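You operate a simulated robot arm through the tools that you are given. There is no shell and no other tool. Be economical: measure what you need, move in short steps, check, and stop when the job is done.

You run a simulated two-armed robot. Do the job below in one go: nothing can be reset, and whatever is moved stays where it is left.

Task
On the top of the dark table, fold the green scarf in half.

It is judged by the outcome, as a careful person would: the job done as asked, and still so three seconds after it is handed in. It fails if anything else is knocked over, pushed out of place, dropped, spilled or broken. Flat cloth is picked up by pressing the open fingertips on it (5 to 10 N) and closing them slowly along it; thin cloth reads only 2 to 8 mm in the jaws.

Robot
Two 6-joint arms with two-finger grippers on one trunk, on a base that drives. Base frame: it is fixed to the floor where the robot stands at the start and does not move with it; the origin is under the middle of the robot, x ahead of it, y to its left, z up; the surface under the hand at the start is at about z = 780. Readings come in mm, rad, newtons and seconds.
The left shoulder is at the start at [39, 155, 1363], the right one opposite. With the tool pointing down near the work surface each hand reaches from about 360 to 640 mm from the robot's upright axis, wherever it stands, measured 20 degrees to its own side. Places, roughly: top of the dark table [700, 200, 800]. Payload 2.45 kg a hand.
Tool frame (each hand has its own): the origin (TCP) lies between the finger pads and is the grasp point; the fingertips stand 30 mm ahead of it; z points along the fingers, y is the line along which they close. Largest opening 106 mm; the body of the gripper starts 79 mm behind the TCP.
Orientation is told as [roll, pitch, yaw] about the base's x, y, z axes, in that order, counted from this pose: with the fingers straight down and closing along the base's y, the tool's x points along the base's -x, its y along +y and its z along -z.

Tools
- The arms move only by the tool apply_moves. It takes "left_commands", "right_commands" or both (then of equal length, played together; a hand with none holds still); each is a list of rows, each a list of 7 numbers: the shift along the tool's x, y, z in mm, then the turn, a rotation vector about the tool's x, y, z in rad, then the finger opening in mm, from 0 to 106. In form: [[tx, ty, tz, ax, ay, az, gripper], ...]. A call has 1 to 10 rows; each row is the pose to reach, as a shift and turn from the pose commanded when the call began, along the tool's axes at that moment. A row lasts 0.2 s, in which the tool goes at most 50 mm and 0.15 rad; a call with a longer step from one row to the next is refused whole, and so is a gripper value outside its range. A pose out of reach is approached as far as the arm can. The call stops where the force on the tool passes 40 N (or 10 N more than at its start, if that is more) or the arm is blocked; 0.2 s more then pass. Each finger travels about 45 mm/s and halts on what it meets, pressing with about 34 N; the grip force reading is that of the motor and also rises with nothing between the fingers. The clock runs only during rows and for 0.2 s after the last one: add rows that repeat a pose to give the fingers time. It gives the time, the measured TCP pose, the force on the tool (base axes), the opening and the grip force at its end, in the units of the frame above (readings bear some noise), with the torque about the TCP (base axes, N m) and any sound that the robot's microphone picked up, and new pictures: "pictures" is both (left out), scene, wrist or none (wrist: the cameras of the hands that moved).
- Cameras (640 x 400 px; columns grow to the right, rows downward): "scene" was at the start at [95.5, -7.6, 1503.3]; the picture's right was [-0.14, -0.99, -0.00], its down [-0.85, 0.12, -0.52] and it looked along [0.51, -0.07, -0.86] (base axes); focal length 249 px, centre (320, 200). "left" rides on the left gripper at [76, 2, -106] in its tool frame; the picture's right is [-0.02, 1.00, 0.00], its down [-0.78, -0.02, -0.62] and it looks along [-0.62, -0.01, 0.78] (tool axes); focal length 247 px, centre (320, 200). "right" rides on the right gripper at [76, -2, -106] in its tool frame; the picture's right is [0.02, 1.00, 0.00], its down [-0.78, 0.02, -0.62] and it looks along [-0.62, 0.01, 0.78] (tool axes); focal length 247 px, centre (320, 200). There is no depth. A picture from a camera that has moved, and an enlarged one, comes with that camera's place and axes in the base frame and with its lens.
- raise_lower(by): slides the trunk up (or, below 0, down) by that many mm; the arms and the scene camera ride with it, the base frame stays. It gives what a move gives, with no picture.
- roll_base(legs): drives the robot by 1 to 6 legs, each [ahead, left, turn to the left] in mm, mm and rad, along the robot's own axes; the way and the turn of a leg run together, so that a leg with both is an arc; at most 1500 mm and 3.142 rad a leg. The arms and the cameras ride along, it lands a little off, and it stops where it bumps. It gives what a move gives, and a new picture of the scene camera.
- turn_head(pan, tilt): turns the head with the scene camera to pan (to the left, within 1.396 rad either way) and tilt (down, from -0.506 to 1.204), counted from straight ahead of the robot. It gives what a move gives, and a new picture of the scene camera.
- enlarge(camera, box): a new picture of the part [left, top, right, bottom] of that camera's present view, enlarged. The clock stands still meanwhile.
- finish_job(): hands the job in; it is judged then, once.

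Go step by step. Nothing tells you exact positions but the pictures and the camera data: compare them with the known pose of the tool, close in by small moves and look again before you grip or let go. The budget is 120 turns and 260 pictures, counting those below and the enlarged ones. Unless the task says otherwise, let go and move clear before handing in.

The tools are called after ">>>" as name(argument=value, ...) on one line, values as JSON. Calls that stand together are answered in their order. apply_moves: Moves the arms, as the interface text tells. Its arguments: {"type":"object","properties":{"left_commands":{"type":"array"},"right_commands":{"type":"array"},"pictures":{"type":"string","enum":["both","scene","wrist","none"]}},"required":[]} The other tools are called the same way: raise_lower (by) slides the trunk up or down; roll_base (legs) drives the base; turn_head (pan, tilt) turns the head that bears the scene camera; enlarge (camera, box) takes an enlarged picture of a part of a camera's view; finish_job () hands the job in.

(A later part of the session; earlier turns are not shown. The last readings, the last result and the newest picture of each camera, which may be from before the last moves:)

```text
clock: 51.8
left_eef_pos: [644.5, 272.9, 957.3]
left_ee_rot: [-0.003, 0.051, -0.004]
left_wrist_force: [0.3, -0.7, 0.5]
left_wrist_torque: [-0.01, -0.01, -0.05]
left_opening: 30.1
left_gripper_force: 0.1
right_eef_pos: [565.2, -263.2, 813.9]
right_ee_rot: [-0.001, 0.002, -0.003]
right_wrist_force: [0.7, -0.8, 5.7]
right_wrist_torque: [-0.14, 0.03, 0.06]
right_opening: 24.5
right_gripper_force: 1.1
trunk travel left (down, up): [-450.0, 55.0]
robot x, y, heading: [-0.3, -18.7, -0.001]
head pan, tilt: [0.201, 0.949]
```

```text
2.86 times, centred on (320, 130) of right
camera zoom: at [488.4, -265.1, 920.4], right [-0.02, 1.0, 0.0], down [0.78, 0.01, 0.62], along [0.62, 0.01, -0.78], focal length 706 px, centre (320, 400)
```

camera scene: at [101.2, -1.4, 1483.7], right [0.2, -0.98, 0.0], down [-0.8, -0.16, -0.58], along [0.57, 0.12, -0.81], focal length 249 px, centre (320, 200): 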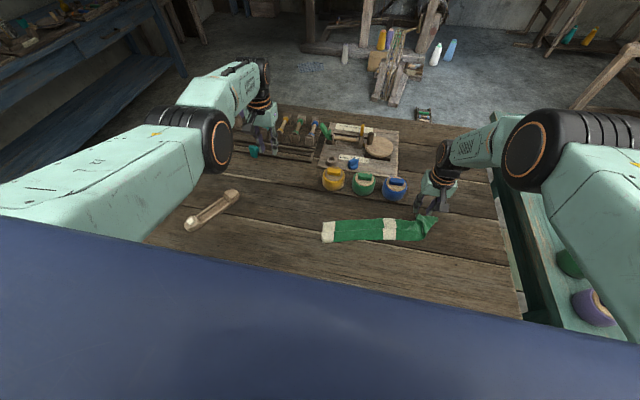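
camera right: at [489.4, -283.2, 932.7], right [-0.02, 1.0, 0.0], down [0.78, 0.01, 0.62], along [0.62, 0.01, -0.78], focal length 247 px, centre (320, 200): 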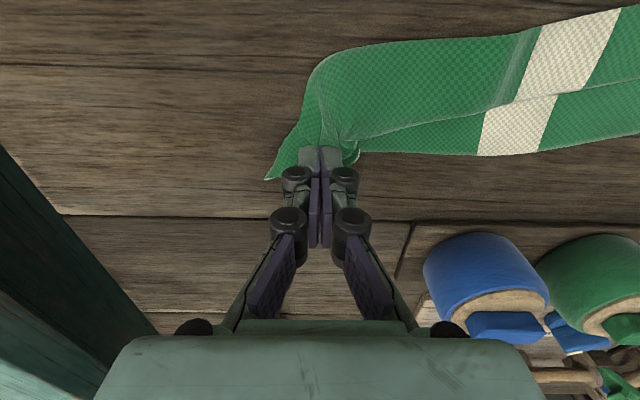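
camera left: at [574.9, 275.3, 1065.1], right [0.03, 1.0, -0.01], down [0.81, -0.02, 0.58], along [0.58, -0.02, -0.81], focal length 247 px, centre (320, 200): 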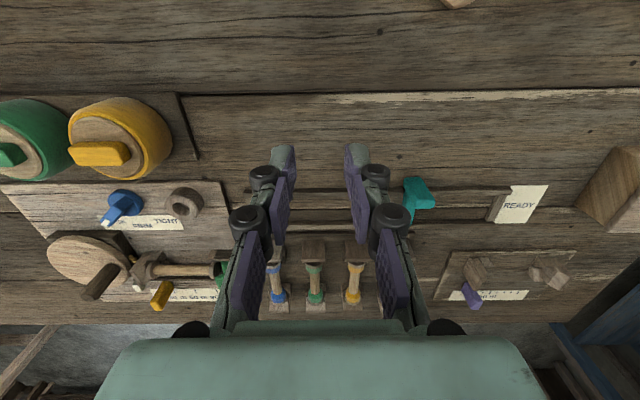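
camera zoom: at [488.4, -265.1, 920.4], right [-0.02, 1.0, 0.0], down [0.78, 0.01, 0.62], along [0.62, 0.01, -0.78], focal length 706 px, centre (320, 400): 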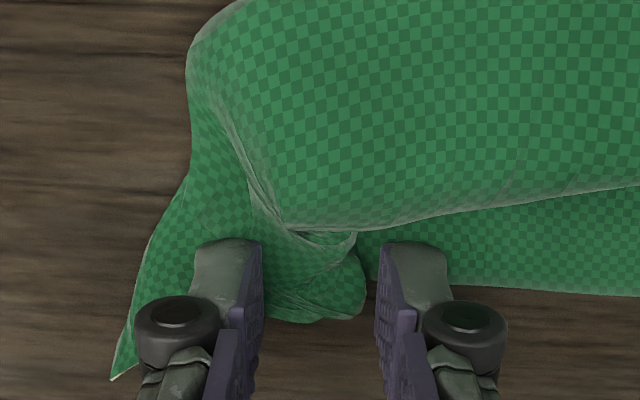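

The ruck is between the fingers; I'll close and lift.

>>> apply_moves(right_commands=[[0, 0, 0.5, 0, 0, 0, 20], [0, 0, 0.5, 0, 0, 0, 16], [0, 0, 0.5, 0, 0, 0, 12], [0, 0, 0.5, 0, 0, 0, 8], [0, 0, 0.5, 0, 0, 0, 4], [0, 0, 0.5, 0, 0, 0, 0], [0, 0, 0.5, 0, 0, 0, 0], [0, 0, -15, 0, 0, 0, 0], [0, 0, -35, 0, 0, 0, 0], [10, 0, -50, 0, 0, 0, 0]], pictures="both")

>>> enlarge(camera="scene", box=[310, 190, 450, 270])

```text
clock: 54.0
left_eef_pos: [642.9, 271.7, 957.0]
left_ee_rot: [-0.005, 0.05, -0.004]
left_wrist_force: [0.5, 0.5, 0.6]
left_wrist_torque: [0.01, -0.01, -0.03]
left_opening: 29.8
left_gripper_force: 0.0
right_eef_pos: [553.8, -263.7, 863.3]
right_ee_rot: [-0.002, 0.002, -0.003]
right_wrist_force: [0.5, 0.5, -1.3]
right_wrist_torque: [0.0, -0.03, -0.04]
right_opening: 2.8
right_gripper_force: 31.2
trunk travel left (down, up): [-450.0, 55.0]
robot x, y, heading: [-0.3, -23.1, 0.003]
head pan, tilt: [0.201, 0.949]
camera scene: at [99.4, -2.5, 1483.8], right [0.2, -0.98, 0.0], down [-0.8, -0.16, -0.58], along [0.57, 0.12, -0.81], focal length 249 px, centre (320, 200)
camera right: at [477.9, -265.2, 970.8], right [-0.02, 1.0, 0.0], down [0.78, 0.01, 0.62], along [0.62, 0.01, -0.78], focal length 247 px, centre (320, 200)
```

scene: 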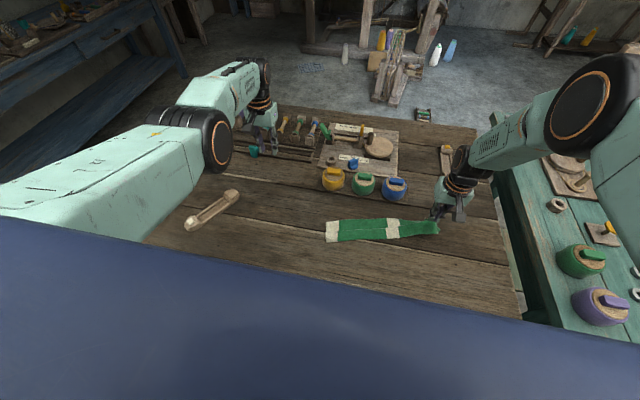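
right: 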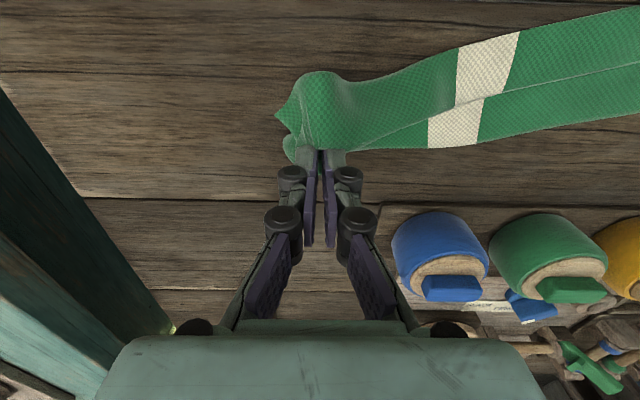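

```text
4.57 times, centred on (380, 230) of scene
camera zoom: at [99.4, -2.5, 1483.8], right [0.2, -0.98, 0.0], down [-0.8, -0.16, -0.58], along [0.57, 0.12, -0.81], focal length 1137 px, centre (46, 63)
```

zoom: 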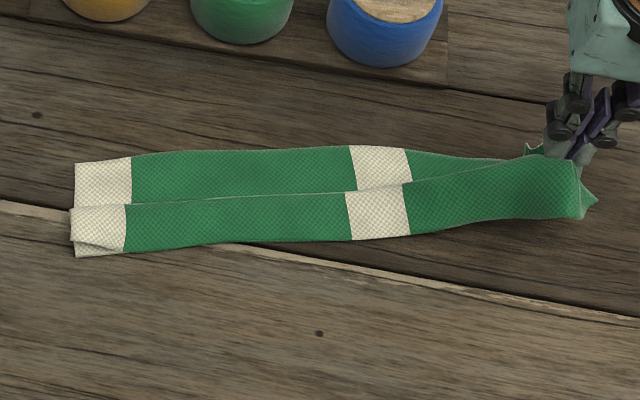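

Held. Now I'll carry the top layer back toward the robot and lower it there, unfolding the right part.

>>> apply_moves(right_commands=[[25, 0, -10, 0, 0, 0, 0], [55, -3, -12, 0, 0, 0, 0], [85, -6, -5, 0, 0, 0, 0], [115, -8, 10, 0, 0, 0, 0], [140, -10, 22, 0, 0, 0, 0], [155, -10, 32, 0, 0, 0, 0]], pictures="both")

>>> enlarge(camera="scene", box=[310, 190, 450, 270])

```text
clock: 55.4
left_eef_pos: [644.0, 270.9, 955.8]
left_ee_rot: [-0.004, 0.053, -0.003]
left_wrist_force: [-0.7, 0.1, -0.4]
left_wrist_torque: [-0.01, 0.0, 0.02]
left_opening: 30.0
left_gripper_force: 0.1
right_eef_pos: [398.3, -271.9, 831.6]
right_ee_rot: [0.004, 0.0, -0.005]
right_wrist_force: [1.0, -0.5, -1.3]
right_wrist_torque: [0.05, 0.03, 0.06]
right_opening: 3.7
right_gripper_force: 34.9
trunk travel left (down, up): [-450.0, 55.0]
robot x, y, heading: [-1.1, -15.1, 0.001]
head pan, tilt: [0.201, 0.949]
camera scene: at [100.4, -3.4, 1483.7], right [0.2, -0.98, 0.0], down [-0.8, -0.16, -0.58], along [0.57, 0.12, -0.81], focal length 249 px, centre (320, 200)
camera right: at [324.1, -274.7, 938.1], right [-0.02, 1.0, 0.0], down [0.78, 0.01, 0.62], along [0.62, 0.01, -0.78], focal length 247 px, centre (320, 200)
```

scene: 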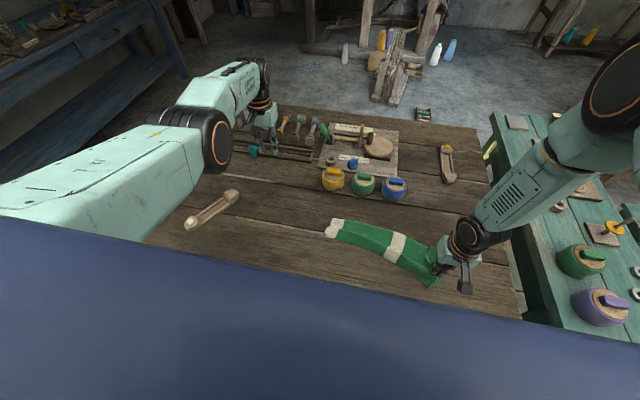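
right: 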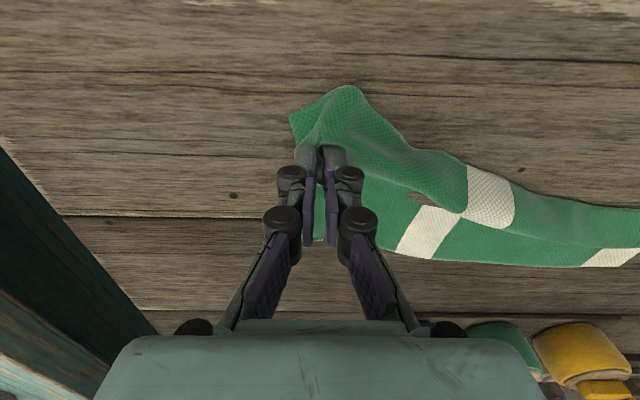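

```text
4.57 times, centred on (380, 230) of scene
camera zoom: at [100.4, -3.4, 1483.7], right [0.2, -0.98, 0.0], down [-0.8, -0.16, -0.58], along [0.57, 0.12, -0.81], focal length 1137 px, centre (46, 63)
```

zoom: 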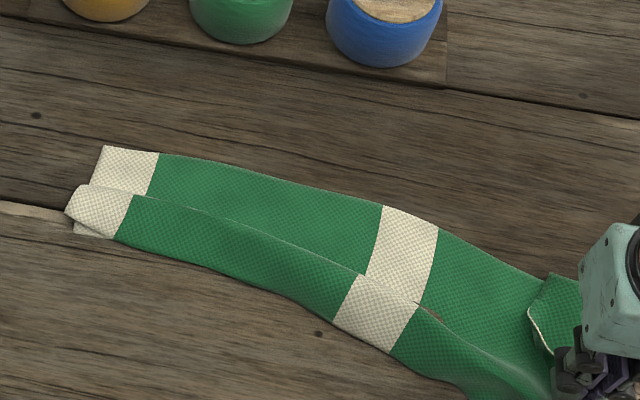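

The right part is unfolding. I'll set it down and release, then look from above.

>>> apply_moves(right_commands=[[5, -8, 8, 0, 0, 0, 0], [5, -12, 16, 0, 0, 0, 0], [5, -12, 16, 0, 0, 0, 10], [5, -12, 16, 0, 0, 0, 24], [5, -12, 0, 0, 0, 0, 30], [5, -12, -40, 0, 0, 0, 30], [-20, -12, -85, 0, 0, 0, 30], [-20, -12, -130, 0, 0, 0, 30]], pictures="both")

>>> enlarge(camera="scene", box=[310, 200, 470, 300])

```text
refused: row 7 steps farther than a row can; nothing moved
```

```text
4.00 times, centred on (390, 250) of scene
camera zoom: at [100.4, -3.4, 1483.7], right [0.2, -0.98, 0.0], down [-0.8, -0.16, -0.58], along [0.57, 0.12, -0.81], focal length 995 px, centre (40, 0)
```

zoom: 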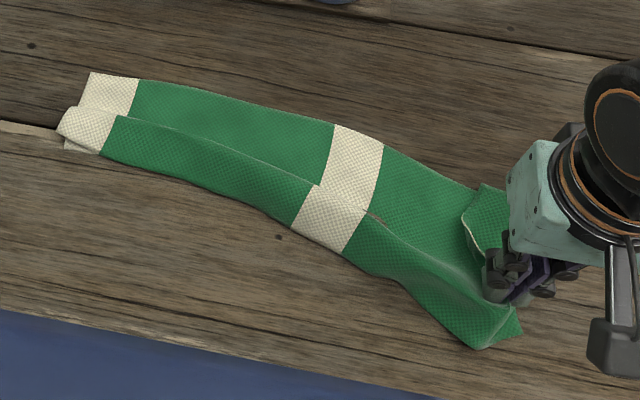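

>>> apply_moves(right_commands=[[5, -8, 8, 0, 0, 0, 0], [5, -12, 16, 0, 0, 0, 0], [5, -12, 16, 0, 0, 0, 10], [5, -12, 16, 0, 0, 0, 24], [5, -12, 0, 0, 0, 0, 30], [5, -12, -40, 0, 0, 0, 30], [5, -32, -75, 0, 0, 0, 30], [5, -52, -110, 0, 0, 0, 30], [5, -62, -140, 0, 0, 0, 30]], pictures="both")

>>> enlarge(camera="scene", box=[310, 200, 470, 300])

```text
clock: 57.4
left_eef_pos: [644.0, 272.8, 956.3]
left_ee_rot: [-0.004, 0.05, -0.003]
left_wrist_force: [-0.6, -0.6, -0.7]
left_wrist_torque: [0.0, 0.02, -0.02]
left_opening: 30.0
left_gripper_force: 0.1
right_eef_pos: [395.1, -334.1, 971.9]
right_ee_rot: [0.0, 0.0, 0.0]
right_wrist_force: [1.0, 0.1, 0.3]
right_wrist_torque: [0.02, -0.02, 0.04]
right_opening: 30.1
right_gripper_force: 0.0
right hand out of reach, approached as far as the arm can: row 1
trunk travel left (down, up): [-450.0, 55.0]
robot x, y, heading: [-1.2, -14.5, -0.001]
head pan, tilt: [0.201, 0.949]
camera scene: at [99.1, -2.4, 1483.8], right [0.2, -0.98, 0.0], down [-0.8, -0.16, -0.58], along [0.57, 0.12, -0.81], focal length 249 px, centre (320, 200)
camera right: at [318.8, -337.0, 1079.1], right [-0.02, 1.0, 0.0], down [0.78, 0.02, 0.62], along [0.62, 0.01, -0.78], focal length 247 px, centre (320, 200)
```

scene: 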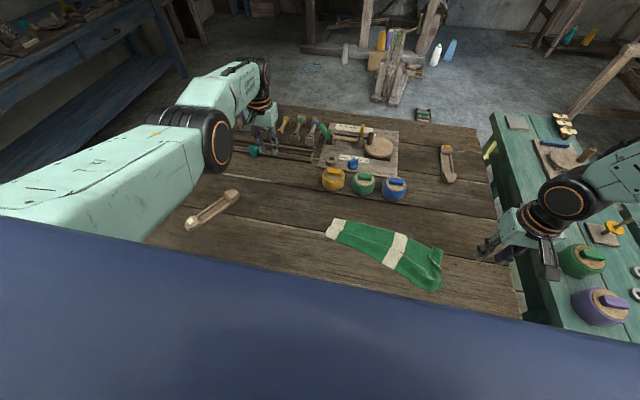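
right: 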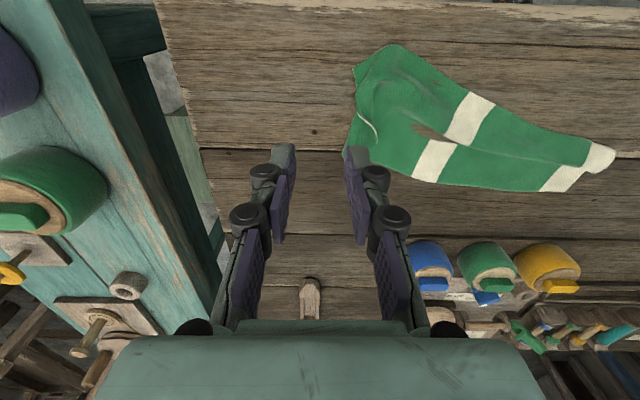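

```text
4.00 times, centred on (390, 250) of scene
camera zoom: at [99.1, -2.4, 1483.8], right [0.2, -0.98, 0.0], down [-0.8, -0.16, -0.58], along [0.57, 0.12, -0.81], focal length 995 px, centre (40, 0)
```

zoom: 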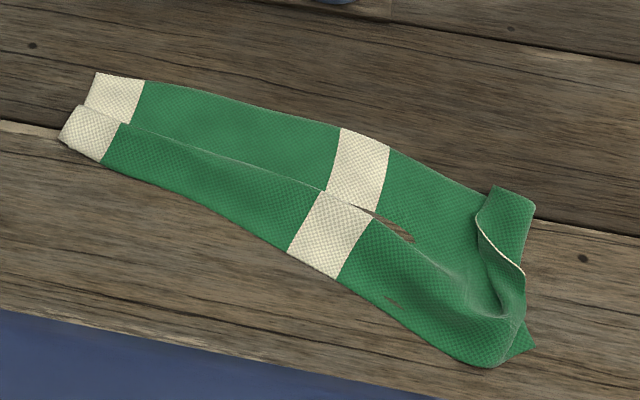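

The scarf is now mostly opened at the right, with a narrow turned flap on the left half. I'll look closer before continuing.

>>> enlarge(camera="right", box=[340, 35, 630, 200])

>>> enlarge(camera="scene", box=[395, 235, 450, 295])

```text
2.21 times, centred on (485, 118) of right
camera zoom: at [318.8, -337.0, 1079.1], right [-0.02, 1.0, 0.0], down [0.78, 0.02, 0.62], along [0.62, 0.01, -0.78], focal length 545 px, centre (-44, 382)
```

zoom: 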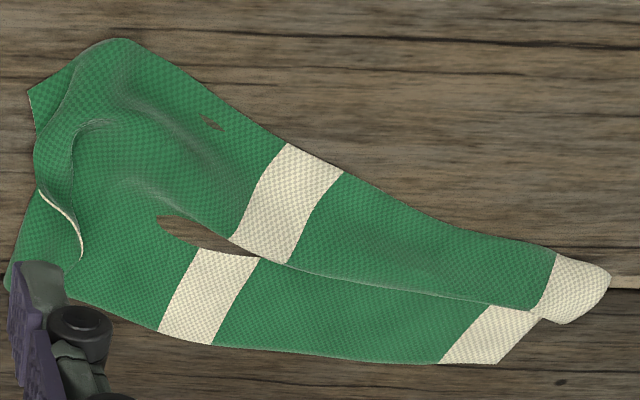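

```text
6.67 times, centred on (422, 265) of scene
camera zoom: at [99.1, -2.4, 1483.8], right [0.2, -0.98, 0.0], down [-0.8, -0.16, -0.58], along [0.57, 0.12, -0.81], focal length 1659 px, centre (-363, -233)
```

zoom: 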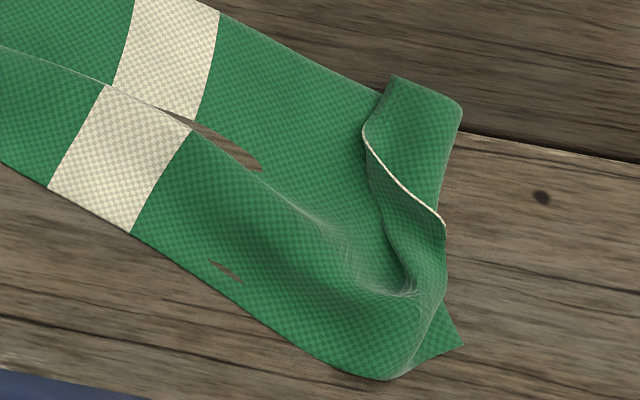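

I'll first unroll the small turned-over far-right corner: pinch its lying edge at about (455,−266) and carry it outward.

>>> apply_moves(right_commands=[[-15, 16, 35, 0, 0, 0, 28], [-30, 32, 70, 0, 0, 0, 28], [-45, 50, 100, 0, 0, 0, 28], [-62, 68, 125, 0, 0, 0, 28], [-62, 68, 140, 0, 0, 0, 28]], pictures="wrist")

>>> enlarge(camera="right", box=[220, 60, 420, 200])

```text
clock: 58.6
left_eef_pos: [645.2, 271.1, 956.2]
left_ee_rot: [-0.003, 0.053, -0.004]
left_wrist_force: [0.1, 0.1, -0.4]
left_wrist_torque: [0.03, 0.04, 0.01]
left_opening: 30.0
left_gripper_force: 0.2
right_eef_pos: [458.5, -266.6, 828.9]
right_ee_rot: [0.002, 0.003, 0.0]
right_wrist_force: [-0.2, -0.1, 0.7]
right_wrist_torque: [0.04, 0.03, 0.01]
right_opening: 28.3
right_gripper_force: 0.0
trunk travel left (down, up): [-450.0, 55.0]
robot x, y, heading: [-1.5, -18.1, 0.003]
head pan, tilt: [0.201, 0.949]
camera right: at [382.4, -269.2, 936.4], right [-0.02, 1.0, 0.0], down [0.78, 0.01, 0.62], along [0.62, 0.01, -0.78], focal length 247 px, centre (320, 200)
```

right: 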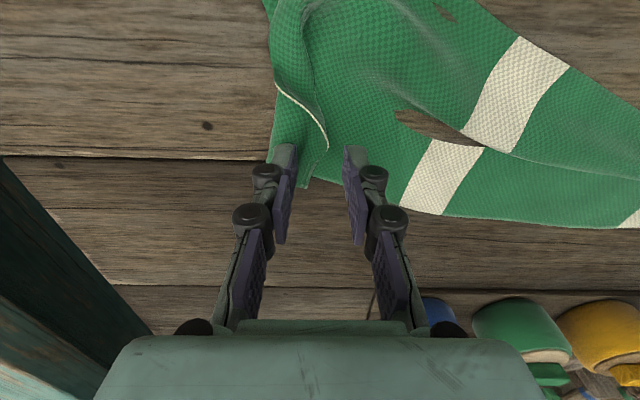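

```text
2.86 times, centred on (320, 130) of right
camera zoom: at [382.4, -269.2, 936.4], right [-0.02, 1.0, 0.0], down [0.78, 0.01, 0.62], along [0.62, 0.01, -0.78], focal length 706 px, centre (320, 400)
```

zoom: 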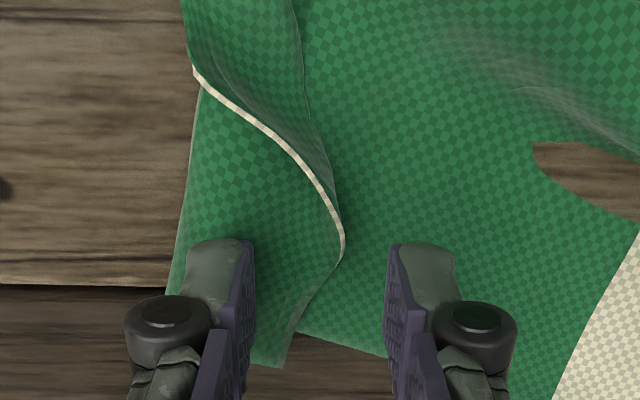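

The turned corner tip is right between the fingertips. Pressing and closing.

>>> apply_moves(right_commands=[[3, 0, 8, 0, 0, 0, 28], [3, 0, 13, 0, 0, 0, 28], [3, 0, 15, 0, 0, 0, 28], [3, 0, 16.5, 0, 0, 0, 28]], pictures="none")

```text
clock: 59.6
left_eef_pos: [645.5, 271.3, 957.5]
left_ee_rot: [-0.005, 0.05, -0.003]
left_wrist_force: [0.0, -0.7, 0.2]
left_wrist_torque: [0.0, 0.02, 0.03]
left_opening: 29.9
left_gripper_force: 0.1
right_eef_pos: [453.6, -265.0, 814.7]
right_ee_rot: [-0.001, 0.002, -0.003]
right_wrist_force: [1.1, 0.0, 0.5]
right_wrist_torque: [0.0, 0.02, 0.02]
right_opening: 27.9
right_gripper_force: 0.1
trunk travel left (down, up): [-450.0, 55.0]
robot x, y, heading: [1.3, -21.8, 0.003]
head pan, tilt: [0.201, 0.949]
```

>>> apply_moves(right_commands=[[0, 0, 1.5, 0, 0, 0, 27], [0, 0, 2.5, 0, 0, 0, 24], [0, 0, 2.8, 0, 0, 0, 21], [0, 0, 3, 0, 0, 0, 18], [0, 0, 3, 0, 0, 0, 15], [0, 0, 3, 0, 0, 0, 12], [0, 0, 3, 0, 0, 0, 8], [0, 0, 3, 0, 0, 0, 4], [0, 0, 3, 0, 0, 0, 0], [0, 0, 3, 0, 0, 0, 0]], pictures="wrist")

>>> enlarge(camera="right", box=[220, 60, 420, 200])

```text
clock: 61.8
left_eef_pos: [645.0, 270.9, 956.8]
left_ee_rot: [-0.005, 0.051, -0.004]
left_wrist_force: [-0.5, -0.8, 0.3]
left_wrist_torque: [0.01, 0.01, -0.02]
left_opening: 29.7
left_gripper_force: 0.0
right_eef_pos: [452.8, -265.9, 812.6]
right_ee_rot: [0.0, 0.003, -0.004]
right_wrist_force: [0.3, 1.4, -1.9]
right_wrist_torque: [0.03, 0.01, 0.01]
right_opening: 5.7
right_gripper_force: 34.4
trunk travel left (down, up): [-450.0, 55.0]
robot x, y, heading: [1.3, -20.3, 0.002]
head pan, tilt: [0.201, 0.949]
camera right: at [377.6, -268.2, 919.1], right [-0.02, 1.0, 0.0], down [0.78, 0.01, 0.62], along [0.62, 0.01, -0.78], focal length 247 px, centre (320, 200)
```

right: 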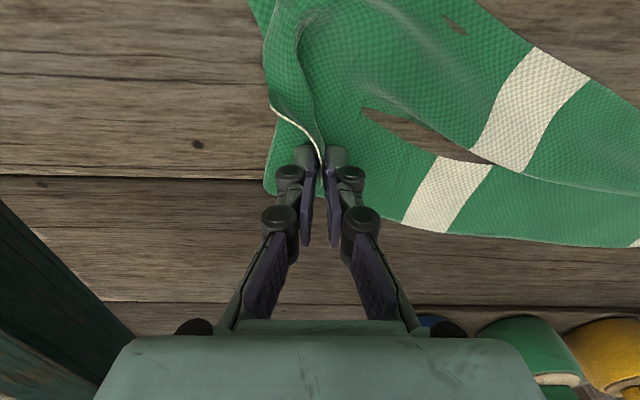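

```text
2.86 times, centred on (320, 130) of right
camera zoom: at [377.6, -268.2, 919.1], right [-0.02, 1.0, 0.0], down [0.78, 0.01, 0.62], along [0.62, 0.01, -0.78], focal length 706 px, centre (320, 400)
```

zoom: 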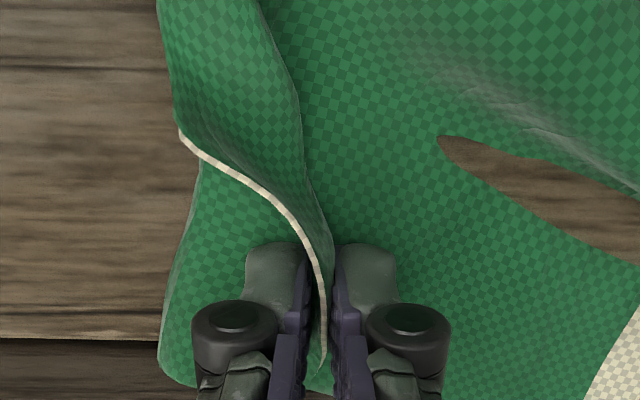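

Gripped the corner. I'll lift and carry it outward (−y ~90 mm, +x 20), then set it down.

>>> apply_moves(right_commands=[[0, 0, -12, 0, 0, 0, 0], [-5, -15, -28, 0, 0, 0, 0], [-10, -40, -32, 0, 0, 0, 0], [-15, -65, -25, 0, 0, 0, 0], [-20, -85, -12, 0, 0, 0, 0], [-20, -95, 0, 0, 0, 0, 0], [-20, -95, 0, 0, 0, 0, 12], [-20, -95, 0, 0, 0, 0, 26], [-20, -95, -20, 0, 0, 0, 28], [-20, -95, -65, 0, 0, 0, 28]], pictures="wrist")

>>> enlarge(camera="scene", box=[310, 200, 470, 300])

```text
clock: 64.0
left_eef_pos: [642.9, 272.6, 957.6]
left_ee_rot: [-0.006, 0.049, -0.003]
left_wrist_force: [-0.3, 0.9, 0.7]
left_wrist_torque: [0.01, 0.0, -0.03]
left_opening: 30.0
left_gripper_force: 0.0
right_eef_pos: [472.8, -358.0, 881.4]
right_ee_rot: [0.0, 0.001, -0.003]
right_wrist_force: [0.7, -0.3, -0.3]
right_wrist_torque: [0.01, -0.02, 0.0]
right_opening: 27.9
right_gripper_force: 0.0
trunk travel left (down, up): [-450.0, 55.0]
robot x, y, heading: [-1.9, -18.2, 0.002]
head pan, tilt: [0.201, 0.949]
camera right: at [396.1, -361.1, 987.2], right [-0.02, 1.0, 0.0], down [0.78, 0.01, 0.62], along [0.62, 0.01, -0.78], focal length 247 px, centre (320, 200)
```

right: 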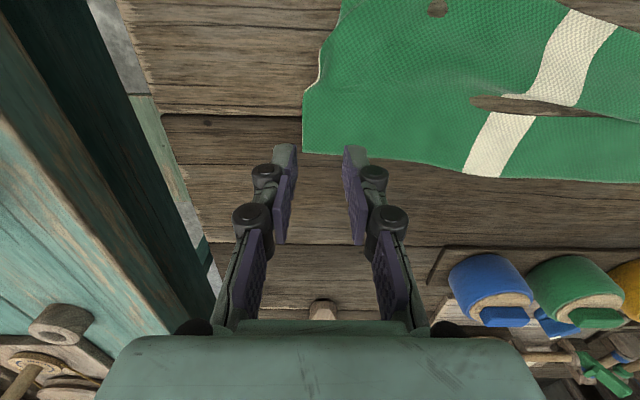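

```text
4.00 times, centred on (390, 250) of scene
camera zoom: at [98.6, -1.9, 1483.9], right [0.2, -0.98, 0.0], down [-0.8, -0.16, -0.58], along [0.57, 0.12, -0.81], focal length 995 px, centre (40, 0)
```

zoom: 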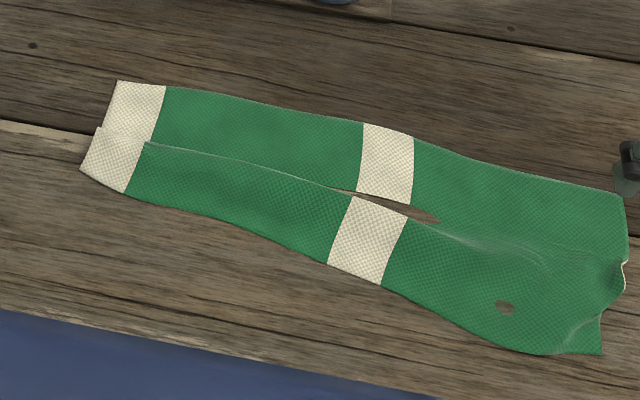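

The scarf is now nearly flat again; only the pleat on the left half remains. Since the right arm handles cloth best on its own side, I'll drive the base left ~165 mm and fold the near edge over piece by piece with the right hand, starting at the left corner (~(439,38) → far corner (526,23)).

>>> roll_base(legs=[[0, 165, 0]])

>>> turn_head(pan=-0.25, tilt=0.95)

```text
clock: 66.7
left_eef_pos: [644.8, 434.4, 954.9]
left_ee_rot: [-0.006, 0.053, -0.003]
left_wrist_force: [-0.2, 0.4, 0.3]
left_wrist_torque: [0.03, -0.01, 0.01]
left_opening: 29.8
left_gripper_force: 0.0
right_eef_pos: [472.9, -197.6, 880.4]
right_ee_rot: [-0.002, 0.0, 0.0]
right_wrist_force: [1.0, -0.2, -0.3]
right_wrist_torque: [-0.03, -0.03, 0.03]
right_opening: 27.8
right_gripper_force: 0.0
trunk travel left (down, up): [-450.0, 55.0]
robot x, y, heading: [2.1, 143.3, 0.003]
head pan, tilt: [0.201, 0.949]
camera scene: at [101.4, 163.3, 1483.6], right [0.2, -0.98, 0.0], down [-0.8, -0.16, -0.58], along [0.57, 0.12, -0.81], focal length 249 px, centre (320, 200)
```

scene: 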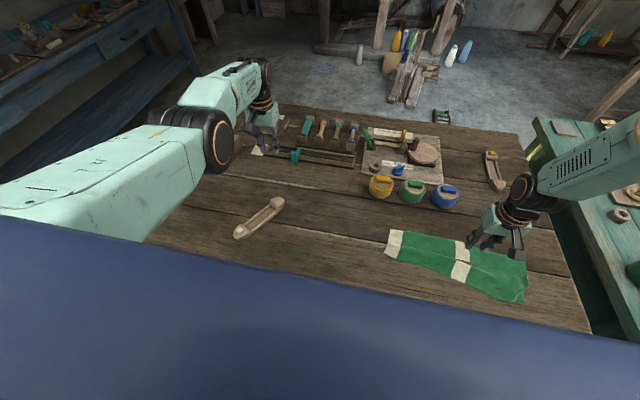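

```text
clock: 67.6
left_eef_pos: [644.7, 431.4, 956.7]
left_ee_rot: [-0.003, 0.051, -0.004]
left_wrist_force: [-0.1, -0.8, 0.2]
left_wrist_torque: [0.04, 0.01, -0.03]
left_opening: 30.1
left_gripper_force: 0.0
right_eef_pos: [474.2, -201.5, 879.2]
right_ee_rot: [0.005, 0.001, -0.002]
right_wrist_force: [0.9, -1.0, 0.0]
right_wrist_torque: [0.02, -0.01, 0.02]
right_opening: 28.0
right_gripper_force: 0.1
trunk travel left (down, up): [-450.0, 55.0]
robot x, y, heading: [0.3, 145.1, -0.0]
head pan, tilt: [-0.25, 0.949]
camera scene: at [99.5, 124.4, 1483.7], right [-0.25, -0.97, 0.0], down [-0.79, 0.2, -0.58], along [0.56, -0.14, -0.81], focal length 249 px, centre (320, 200)
```

scene: 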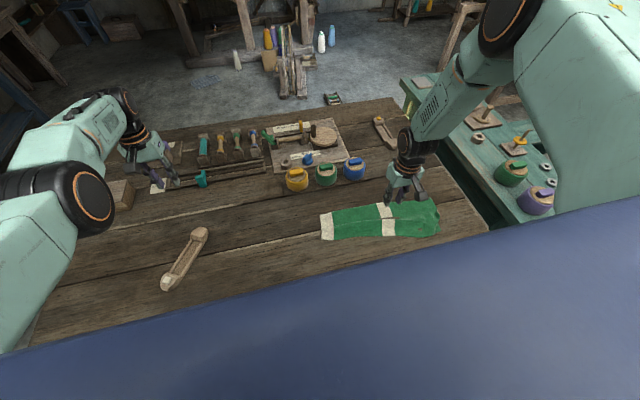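

Moving the right hand over the near-left corner.

>>> apply_moves(right_commands=[[7, 44, 0, 0, 0, 0, 28], [14, 88, 0, 0, 0, 0, 28], [21, 132, 0, 0, 0, 0, 28], [28, 176, 15, 0, 0, 0, 28], [32, 216, 30, 0, 0, 0, 28], [32, 216, 45, 0, 0, 0, 28]], pictures="wrist")

>>> enlarge(camera="right", box=[200, 40, 440, 200])

```text
clock: 69.0
left_eef_pos: [643.9, 432.1, 956.3]
left_ee_rot: [-0.004, 0.053, -0.004]
left_wrist_force: [0.4, -0.5, -0.3]
left_wrist_torque: [0.03, -0.03, -0.02]
left_opening: 30.0
left_gripper_force: 0.1
right_eef_pos: [442.3, 16.9, 835.1]
right_ee_rot: [0.002, 0.002, -0.002]
right_wrist_force: [0.3, -0.2, 0.1]
right_wrist_torque: [0.0, 0.0, 0.02]
right_opening: 28.2
right_gripper_force: 0.1
trunk travel left (down, up): [-450.0, 55.0]
robot x, y, heading: [2.5, 142.9, 0.003]
head pan, tilt: [-0.25, 0.949]
camera right: at [366.5, 15.0, 941.2], right [-0.02, 1.0, 0.0], down [0.78, 0.01, 0.62], along [0.62, 0.01, -0.78], focal length 247 px, centre (320, 200)
```

right: 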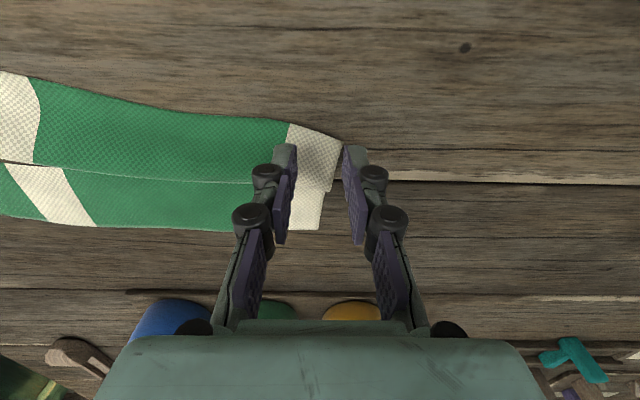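

```text
2.50 times, centred on (320, 120) of right
camera zoom: at [366.5, 15.0, 941.2], right [-0.02, 1.0, 0.0], down [0.78, 0.01, 0.62], along [0.62, 0.01, -0.78], focal length 617 px, centre (320, 400)
```

zoom: 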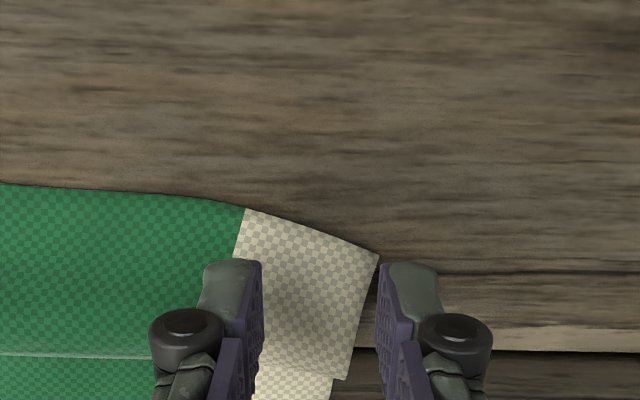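

>>> apply_moves(right_commands=[[6, -7, 8, 0, 0, 0, 26], [6, -7, 15, 0, 0, 0, 26], [6, -7, 19, 0, 0, 0, 26], [6, -7, 21, 0, 0, 0, 26], [6, -7, 22.5, 0, 0, 0, 26]], pictures="none")

>>> enlarge(camera="right", box=[200, 40, 440, 200])

```text
clock: 70.2
left_eef_pos: [645.5, 431.6, 955.6]
left_ee_rot: [-0.002, 0.052, 0.0]
left_wrist_force: [-0.7, -0.7, -0.3]
left_wrist_torque: [0.02, 0.02, 0.0]
left_opening: 29.9
left_gripper_force: 0.1
right_eef_pos: [436.4, 9.1, 812.8]
right_ee_rot: [0.002, 0.002, -0.001]
right_wrist_force: [0.0, 0.0, 1.0]
right_wrist_torque: [0.02, 0.02, -0.02]
right_opening: 25.8
right_gripper_force: 0.2
trunk travel left (down, up): [-450.0, 55.0]
robot x, y, heading: [-0.1, 144.0, 0.002]
head pan, tilt: [-0.25, 0.949]
```

```text
2.50 times, centred on (320, 120) of right
camera zoom: at [360.6, 7.4, 918.3], right [-0.02, 1.0, 0.0], down [0.78, 0.02, 0.62], along [0.62, 0.01, -0.78], focal length 617 px, centre (320, 400)
```

zoom: 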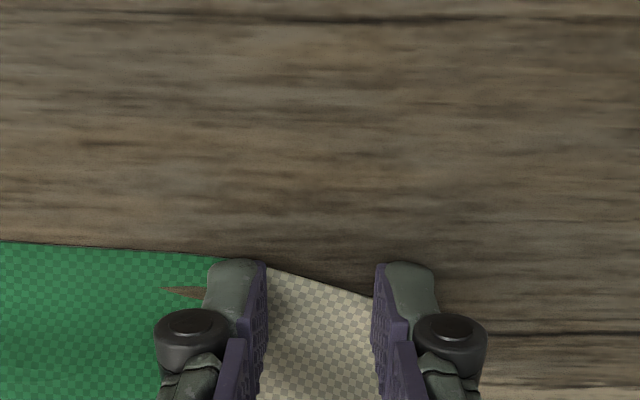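

>>> apply_moves(right_commands=[[4, 0, 0, 0, 0, 0, 26], [4, 0, 1.5, 0, 0, 0, 26], [4, 0, 2, 0, 0, 0, 24], [4, 0, 2.2, 0, 0, 0, 21], [4, 0, 2.4, 0, 0, 0, 18], [4, 0, 2.4, 0, 0, 0, 15], [4, 0, 2.4, 0, 0, 0, 11], [4, 0, 2.4, 0, 0, 0, 7], [4, 0, 2.4, 0, 0, 0, 3], [4, 0, 2.4, 0, 0, 0, 0]], pictures="none")

>>> enlarge(camera="right", box=[200, 40, 440, 200])

```text
clock: 72.4
left_eef_pos: [644.0, 432.5, 957.0]
left_ee_rot: [-0.003, 0.05, 0.0]
left_wrist_force: [0.4, -0.5, -1.0]
left_wrist_torque: [-0.03, 0.0, 0.0]
left_opening: 29.9
left_gripper_force: 0.1
right_eef_pos: [429.6, 10.6, 810.6]
right_ee_rot: [-0.002, 0.002, -0.002]
right_wrist_force: [-0.9, -1.9, 5.5]
right_wrist_torque: [-0.03, 0.01, -0.01]
right_opening: 0.2
right_gripper_force: 24.3
trunk travel left (down, up): [-450.0, 55.0]
robot x, y, heading: [0.6, 141.8, 0.007]
head pan, tilt: [-0.25, 0.949]
```

```text
2.50 times, centred on (320, 120) of right
camera zoom: at [355.0, 7.6, 915.8], right [-0.02, 1.0, 0.0], down [0.78, 0.02, 0.62], along [0.62, 0.01, -0.79], focal length 617 px, centre (320, 400)
```

zoom: 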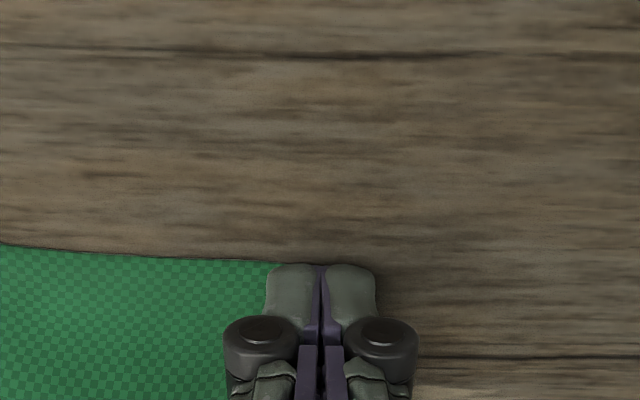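

>>> apply_moves(right_commands=[[4, 0, -8, 0, 0, 0, 0], [0, 0, -20, 0, 0, 0, 0], [-6, 0, -32, 0, 0, 0, 0]], pictures="wrist")

```text
clock: 73.2
left_eef_pos: [644.6, 433.8, 956.6]
left_ee_rot: [-0.003, 0.053, -0.002]
left_wrist_force: [0.1, 0.4, 0.3]
left_wrist_torque: [0.01, -0.02, 0.0]
left_opening: 29.8
left_gripper_force: 0.1
right_eef_pos: [437.4, 9.7, 842.6]
right_ee_rot: [0.001, 0.001, 0.0]
right_wrist_force: [-0.4, -0.4, -0.1]
right_wrist_torque: [-0.04, -0.01, -0.02]
right_opening: 0.1
right_gripper_force: 28.2
trunk travel left (down, up): [-450.0, 55.0]
robot x, y, heading: [1.3, 141.7, -0.0]
head pan, tilt: [-0.25, 0.949]
camera right: at [362.1, 7.1, 948.5], right [-0.02, 1.0, 0.0], down [0.78, 0.02, 0.62], along [0.62, 0.01, -0.78], focal length 247 px, centre (320, 200)
```

right: 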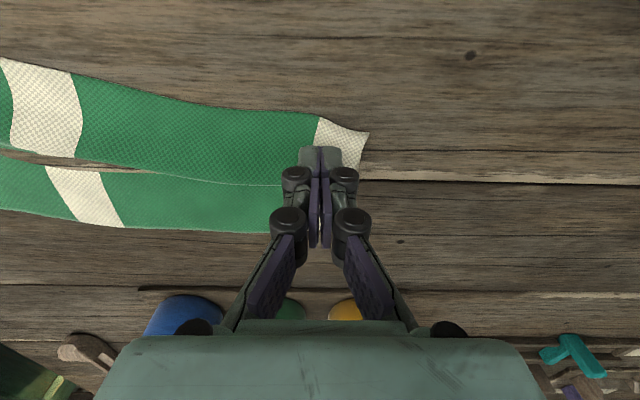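

It slipped; I'll retry with a bit more cloth under the pads and firmer pressure.

>>> apply_moves(right_commands=[[2, 5, 0, 0, 0, 0, 15], [5, 9, 10, 0, 0, 0, 30], [5, 9, 20, 0, 0, 0, 30], [5, 9, 28, 0, 0, 0, 30], [5, 9, 30, 0, 0, 0, 30], [5, 9, 31.3, 0, 0, 0, 30], [5, 9, 31.8, 0, 0, 0, 30]], pictures="none")

>>> enlarge(camera="right", box=[200, 40, 440, 200])

```text
clock: 74.8
left_eef_pos: [643.0, 432.1, 958.4]
left_ee_rot: [-0.002, 0.05, -0.001]
left_wrist_force: [0.3, 0.5, -0.8]
left_wrist_torque: [-0.02, -0.01, -0.01]
left_opening: 30.1
left_gripper_force: 0.2
right_eef_pos: [432.3, 20.6, 811.4]
right_ee_rot: [-0.001, 0.0, -0.002]
right_wrist_force: [-1.4, -1.4, 9.9]
right_wrist_torque: [-0.18, 0.05, -0.05]
right_opening: 30.6
right_gripper_force: 0.6
trunk travel left (down, up): [-450.0, 55.0]
robot x, y, heading: [-6.3, 143.6, -0.001]
head pan, tilt: [-0.25, 0.949]
```

```text
2.50 times, centred on (320, 120) of right
camera zoom: at [356.6, 17.0, 917.6], right [-0.02, 1.0, 0.0], down [0.78, 0.01, 0.62], along [0.62, 0.01, -0.78], focal length 617 px, centre (320, 400)
```

zoom: 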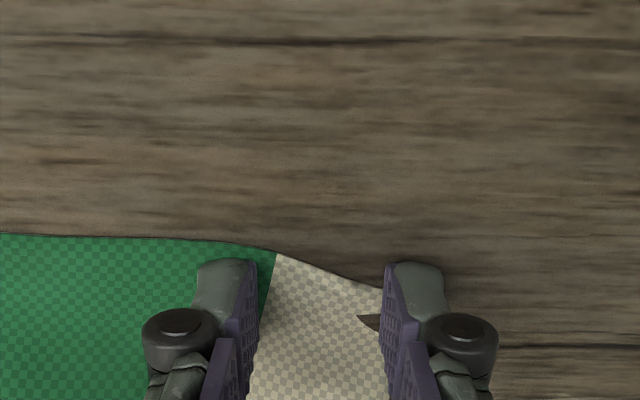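

>>> apply_moves(right_commands=[[0, 0, 0.1, 0, 0, 0, 28], [0, 0, 0.2, 0, 0, 0, 26], [0, 0, 0.3, 0, 0, 0, 24], [0, 0, 0.4, 0, 0, 0, 22], [0, 0, 0.5, 0, 0, 0, 20], [0, 0, 0.6, 0, 0, 0, 18], [0, 0, 0.7, 0, 0, 0, 16], [0, 0, 0.8, 0, 0, 0, 14], [0, 0, 0.9, 0, 0, 0, 12]], pictures="none")

>>> enlarge(camera="right", box=[200, 40, 440, 200])

```text
clock: 76.8
left_eef_pos: [643.9, 432.9, 957.0]
left_ee_rot: [-0.006, 0.052, -0.001]
left_wrist_force: [0.1, 0.6, 0.3]
left_wrist_torque: [0.01, 0.0, 0.03]
left_opening: 29.7
left_gripper_force: 0.1
right_eef_pos: [432.5, 19.0, 808.9]
right_ee_rot: [-0.001, -0.003, -0.004]
right_wrist_force: [-0.7, -2.5, 24.2]
right_wrist_torque: [-0.13, -0.07, -0.03]
right_opening: 12.4
right_gripper_force: 0.7
trunk travel left (down, up): [-450.0, 55.0]
robot x, y, heading: [-2.3, 145.3, 0.006]
head pan, tilt: [-0.25, 0.949]
```

```text
2.50 times, centred on (320, 120) of right
camera zoom: at [356.7, 17.0, 916.9], right [-0.02, 1.0, 0.0], down [0.78, 0.02, 0.62], along [0.62, 0.01, -0.78], focal length 617 px, centre (320, 400)
```

zoom: 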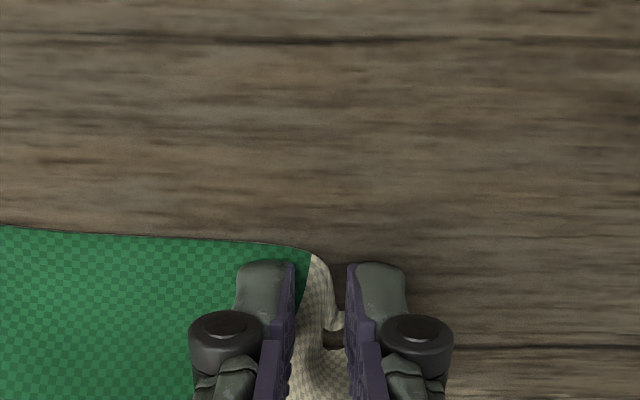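

>>> apply_moves(right_commands=[[0, 0, -0.3, 0, 0, 0, 10], [0, 0, -0.3, 0, 0, 0, 8], [0, 0, -0.3, 0, 0, 0, 6], [0, 0, -0.3, 0, 0, 0, 3], [0, 0, -0.3, 0, 0, 0, 0], [0, 0, -0.3, 0, 0, 0, 0], [0, 0, -10, 0, 0, 0, 0], [-6, 0, -25, 0, 0, 0, 0]], pictures="wrist")

```text
clock: 78.6
left_eef_pos: [644.4, 433.5, 956.4]
left_ee_rot: [-0.004, 0.052, -0.001]
left_wrist_force: [-0.2, 0.4, 0.5]
left_wrist_torque: [0.01, -0.01, 0.0]
left_opening: 30.1
left_gripper_force: 0.1
right_eef_pos: [438.1, 18.7, 835.3]
right_ee_rot: [-0.001, 0.001, -0.002]
right_wrist_force: [-0.7, -0.3, 0.4]
right_wrist_torque: [0.04, 0.04, -0.01]
right_opening: 1.0
right_gripper_force: 30.9
trunk travel left (down, up): [-450.0, 55.0]
robot x, y, heading: [3.6, 143.9, 0.003]
head pan, tilt: [-0.25, 0.949]
camera right: at [363.5, 16.2, 941.6], right [-0.02, 1.0, 0.0], down [0.78, 0.02, 0.62], along [0.62, 0.01, -0.78], focal length 247 px, centre (320, 200)
```

right: 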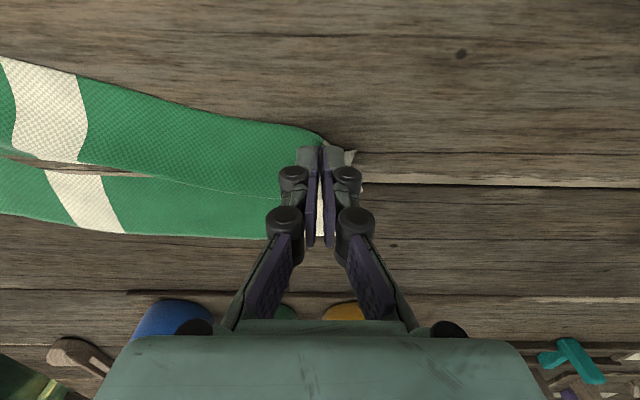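

Held this time. Now flipping this corner over toward the far-left corner.

>>> apply_moves(right_commands=[[-10, 0, -20, 0, 0, 0, 0], [-25, 0, -35, 0, 0.08, 0, 0], [-45, 1, -38, 0, 0.15, 0, 0], [-65, 2, -30, 0, 0.2, 0, 0], [-80, 2, -15, 0, 0.2, 0, 0], [-88, 2, 0, 0, 0.2, 0, 0], [-88, 2, 12, 0, 0.2, 0, 0]], pictures="wrist")

>>> enlarge(camera="scene", box=[310, 180, 450, 260])

```text
clock: 80.2
left_eef_pos: [645.0, 432.8, 956.1]
left_ee_rot: [-0.003, 0.053, -0.002]
left_wrist_force: [0.1, 0.0, -0.8]
left_wrist_torque: [0.01, 0.03, 0.0]
left_opening: 29.9
left_gripper_force: 0.1
right_eef_pos: [528.5, 20.8, 822.9]
right_ee_rot: [-0.001, 0.202, -0.003]
right_wrist_force: [-0.9, 0.6, 1.0]
right_wrist_torque: [0.04, 0.02, 0.03]
right_opening: 1.0
right_gripper_force: 31.3
trunk travel left (down, up): [-450.0, 55.0]
robot x, y, heading: [-0.3, 140.1, 0.005]
head pan, tilt: [-0.25, 0.949]
camera right: at [475.4, 18.4, 941.2], right [-0.02, 1.0, 0.0], down [0.89, 0.02, 0.45], along [0.45, 0.01, -0.89], focal length 247 px, centre (320, 200)
```

right: 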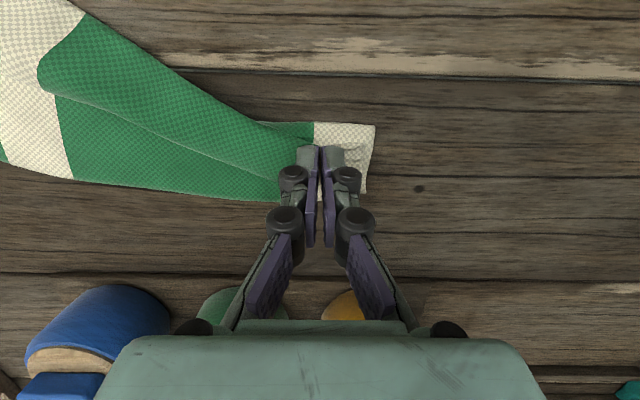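

```text
4.57 times, centred on (380, 220) of scene
camera zoom: at [100.4, 127.9, 1483.7], right [-0.25, -0.97, 0.0], down [-0.79, 0.2, -0.58], along [0.56, -0.14, -0.81], focal length 1137 px, centre (46, 109)
```

zoom: 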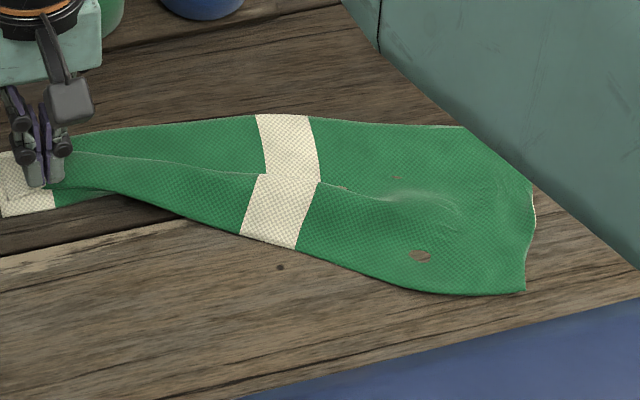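

>>> apply_moves(right_commands=[[0, 0, 4, 0, 0, 0, 0], [0, 0, 6, 0, 0, 0, 8], [0, 0, 6, 0, 0, 0, 20], [0, 0, 6, 0, 0, 0, 30], [0, 0, -20, 0, 0, 0, 30], [0, 0, -60, 0, 0, 0, 30], [30, 0, -90, 0, 0, 0, 30], [60, 0, -110, 0, 0, 0, 30]], pictures="wrist")

>>> enlarge(camera="right", box=[140, 60, 460, 260])

>>> enlarge(camera="scene", box=[310, 180, 450, 260])

```text
clock: 82.0
left_eef_pos: [643.0, 432.8, 956.9]
left_ee_rot: [-0.004, 0.049, -0.001]
left_wrist_force: [0.0, -0.1, 0.4]
left_wrist_torque: [-0.03, -0.01, -0.01]
left_opening: 30.0
left_gripper_force: 0.0
right_eef_pos: [490.0, 23.6, 941.9]
right_ee_rot: [-0.001, 0.2, -0.002]
right_wrist_force: [-0.3, -0.3, 0.7]
right_wrist_torque: [0.0, -0.01, 0.01]
right_opening: 30.1
right_gripper_force: 0.0
trunk travel left (down, up): [-450.0, 55.0]
robot x, y, heading: [2.0, 143.1, 0.003]
head pan, tilt: [-0.25, 0.949]
camera right: at [436.0, 20.2, 1061.6], right [-0.02, 1.0, 0.0], down [0.89, 0.02, 0.45], along [0.45, 0.01, -0.89], focal length 247 px, centre (320, 200)
```

right: 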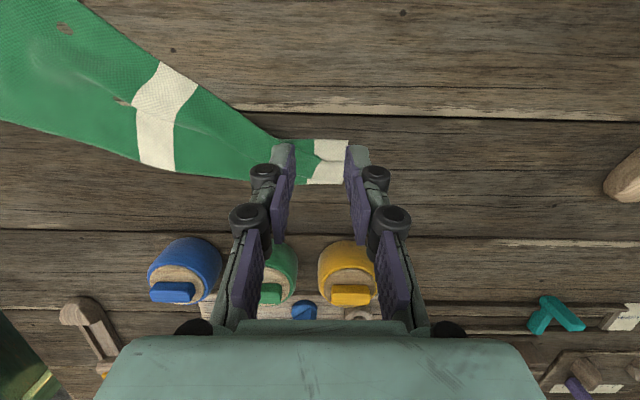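

```text
2.00 times, centred on (300, 160) of right
camera zoom: at [436.0, 20.2, 1061.6], right [-0.02, 1.0, 0.0], down [0.89, 0.02, 0.45], along [0.45, 0.01, -0.89], focal length 494 px, centre (360, 280)
```

zoom: 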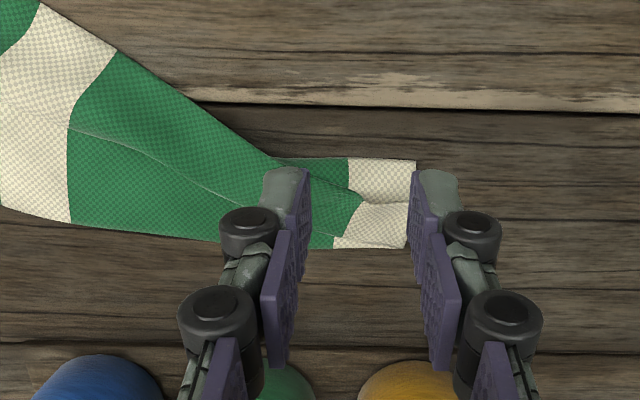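

```text
4.57 times, centred on (380, 220) of scene
camera zoom: at [97.5, 128.7, 1483.9], right [-0.25, -0.97, 0.0], down [-0.79, 0.2, -0.58], along [0.57, -0.14, -0.81], focal length 1137 px, centre (46, 109)
```

zoom: 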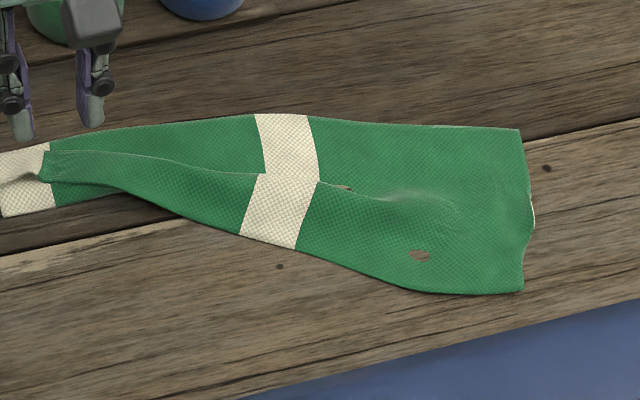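

The left end needs a clear look; I'll move the hand back and up for an unobstructed view.

>>> apply_moves(right_commands=[[20, -35, -10, 0, 0, 0, 30], [35, -75, -10, 0, 0, 0, 30], [45, -115, 0, 0, 0, 0, 30]], pictures="none")

>>> enlarge(camera="right", box=[340, 100, 500, 200])

>>> enlarge(camera="scene", box=[300, 195, 364, 235])

```text
clock: 82.8
left_eef_pos: [644.8, 431.7, 956.1]
left_ee_rot: [-0.004, 0.053, -0.001]
left_wrist_force: [0.0, -0.2, 0.7]
left_wrist_torque: [0.01, 0.0, -0.01]
left_opening: 30.3
left_gripper_force: 0.0
right_eef_pos: [445.2, -95.7, 951.3]
right_ee_rot: [0.002, 0.203, 0.001]
right_wrist_force: [-0.8, 0.3, 0.1]
right_wrist_torque: [0.01, -0.01, 0.0]
right_opening: 30.0
right_gripper_force: 0.0
trunk travel left (down, up): [-450.0, 55.0]
robot x, y, heading: [-0.1, 143.2, 0.002]
head pan, tilt: [-0.25, 0.949]
```

```text
4.00 times, centred on (420, 150) of right
camera zoom: at [392.6, -97.9, 1070.1], right [-0.02, 1.0, 0.01], down [0.89, 0.02, 0.45], along [0.45, 0.01, -0.89], focal length 988 px, centre (-80, 400)
```

zoom: 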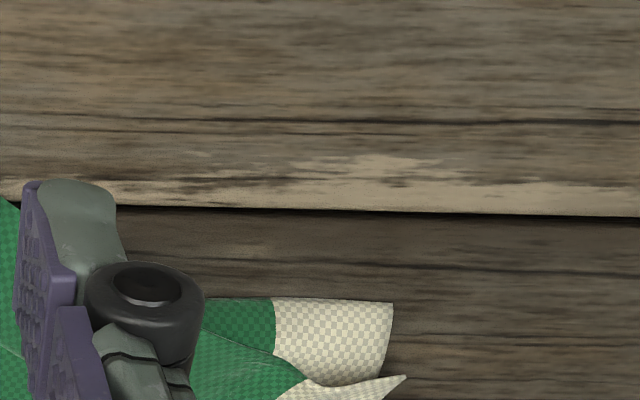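

```text
10.00 times, centred on (332, 215) of scene
camera zoom: at [100.6, 126.3, 1483.6], right [-0.25, -0.97, 0.0], down [-0.79, 0.2, -0.58], along [0.56, -0.14, -0.81], focal length 2488 px, centre (200, 50)
```

zoom: 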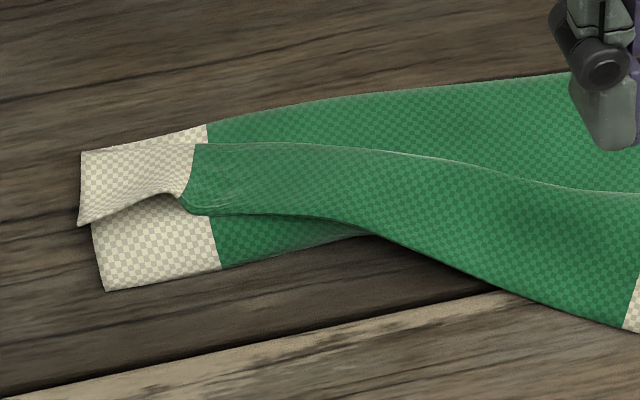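

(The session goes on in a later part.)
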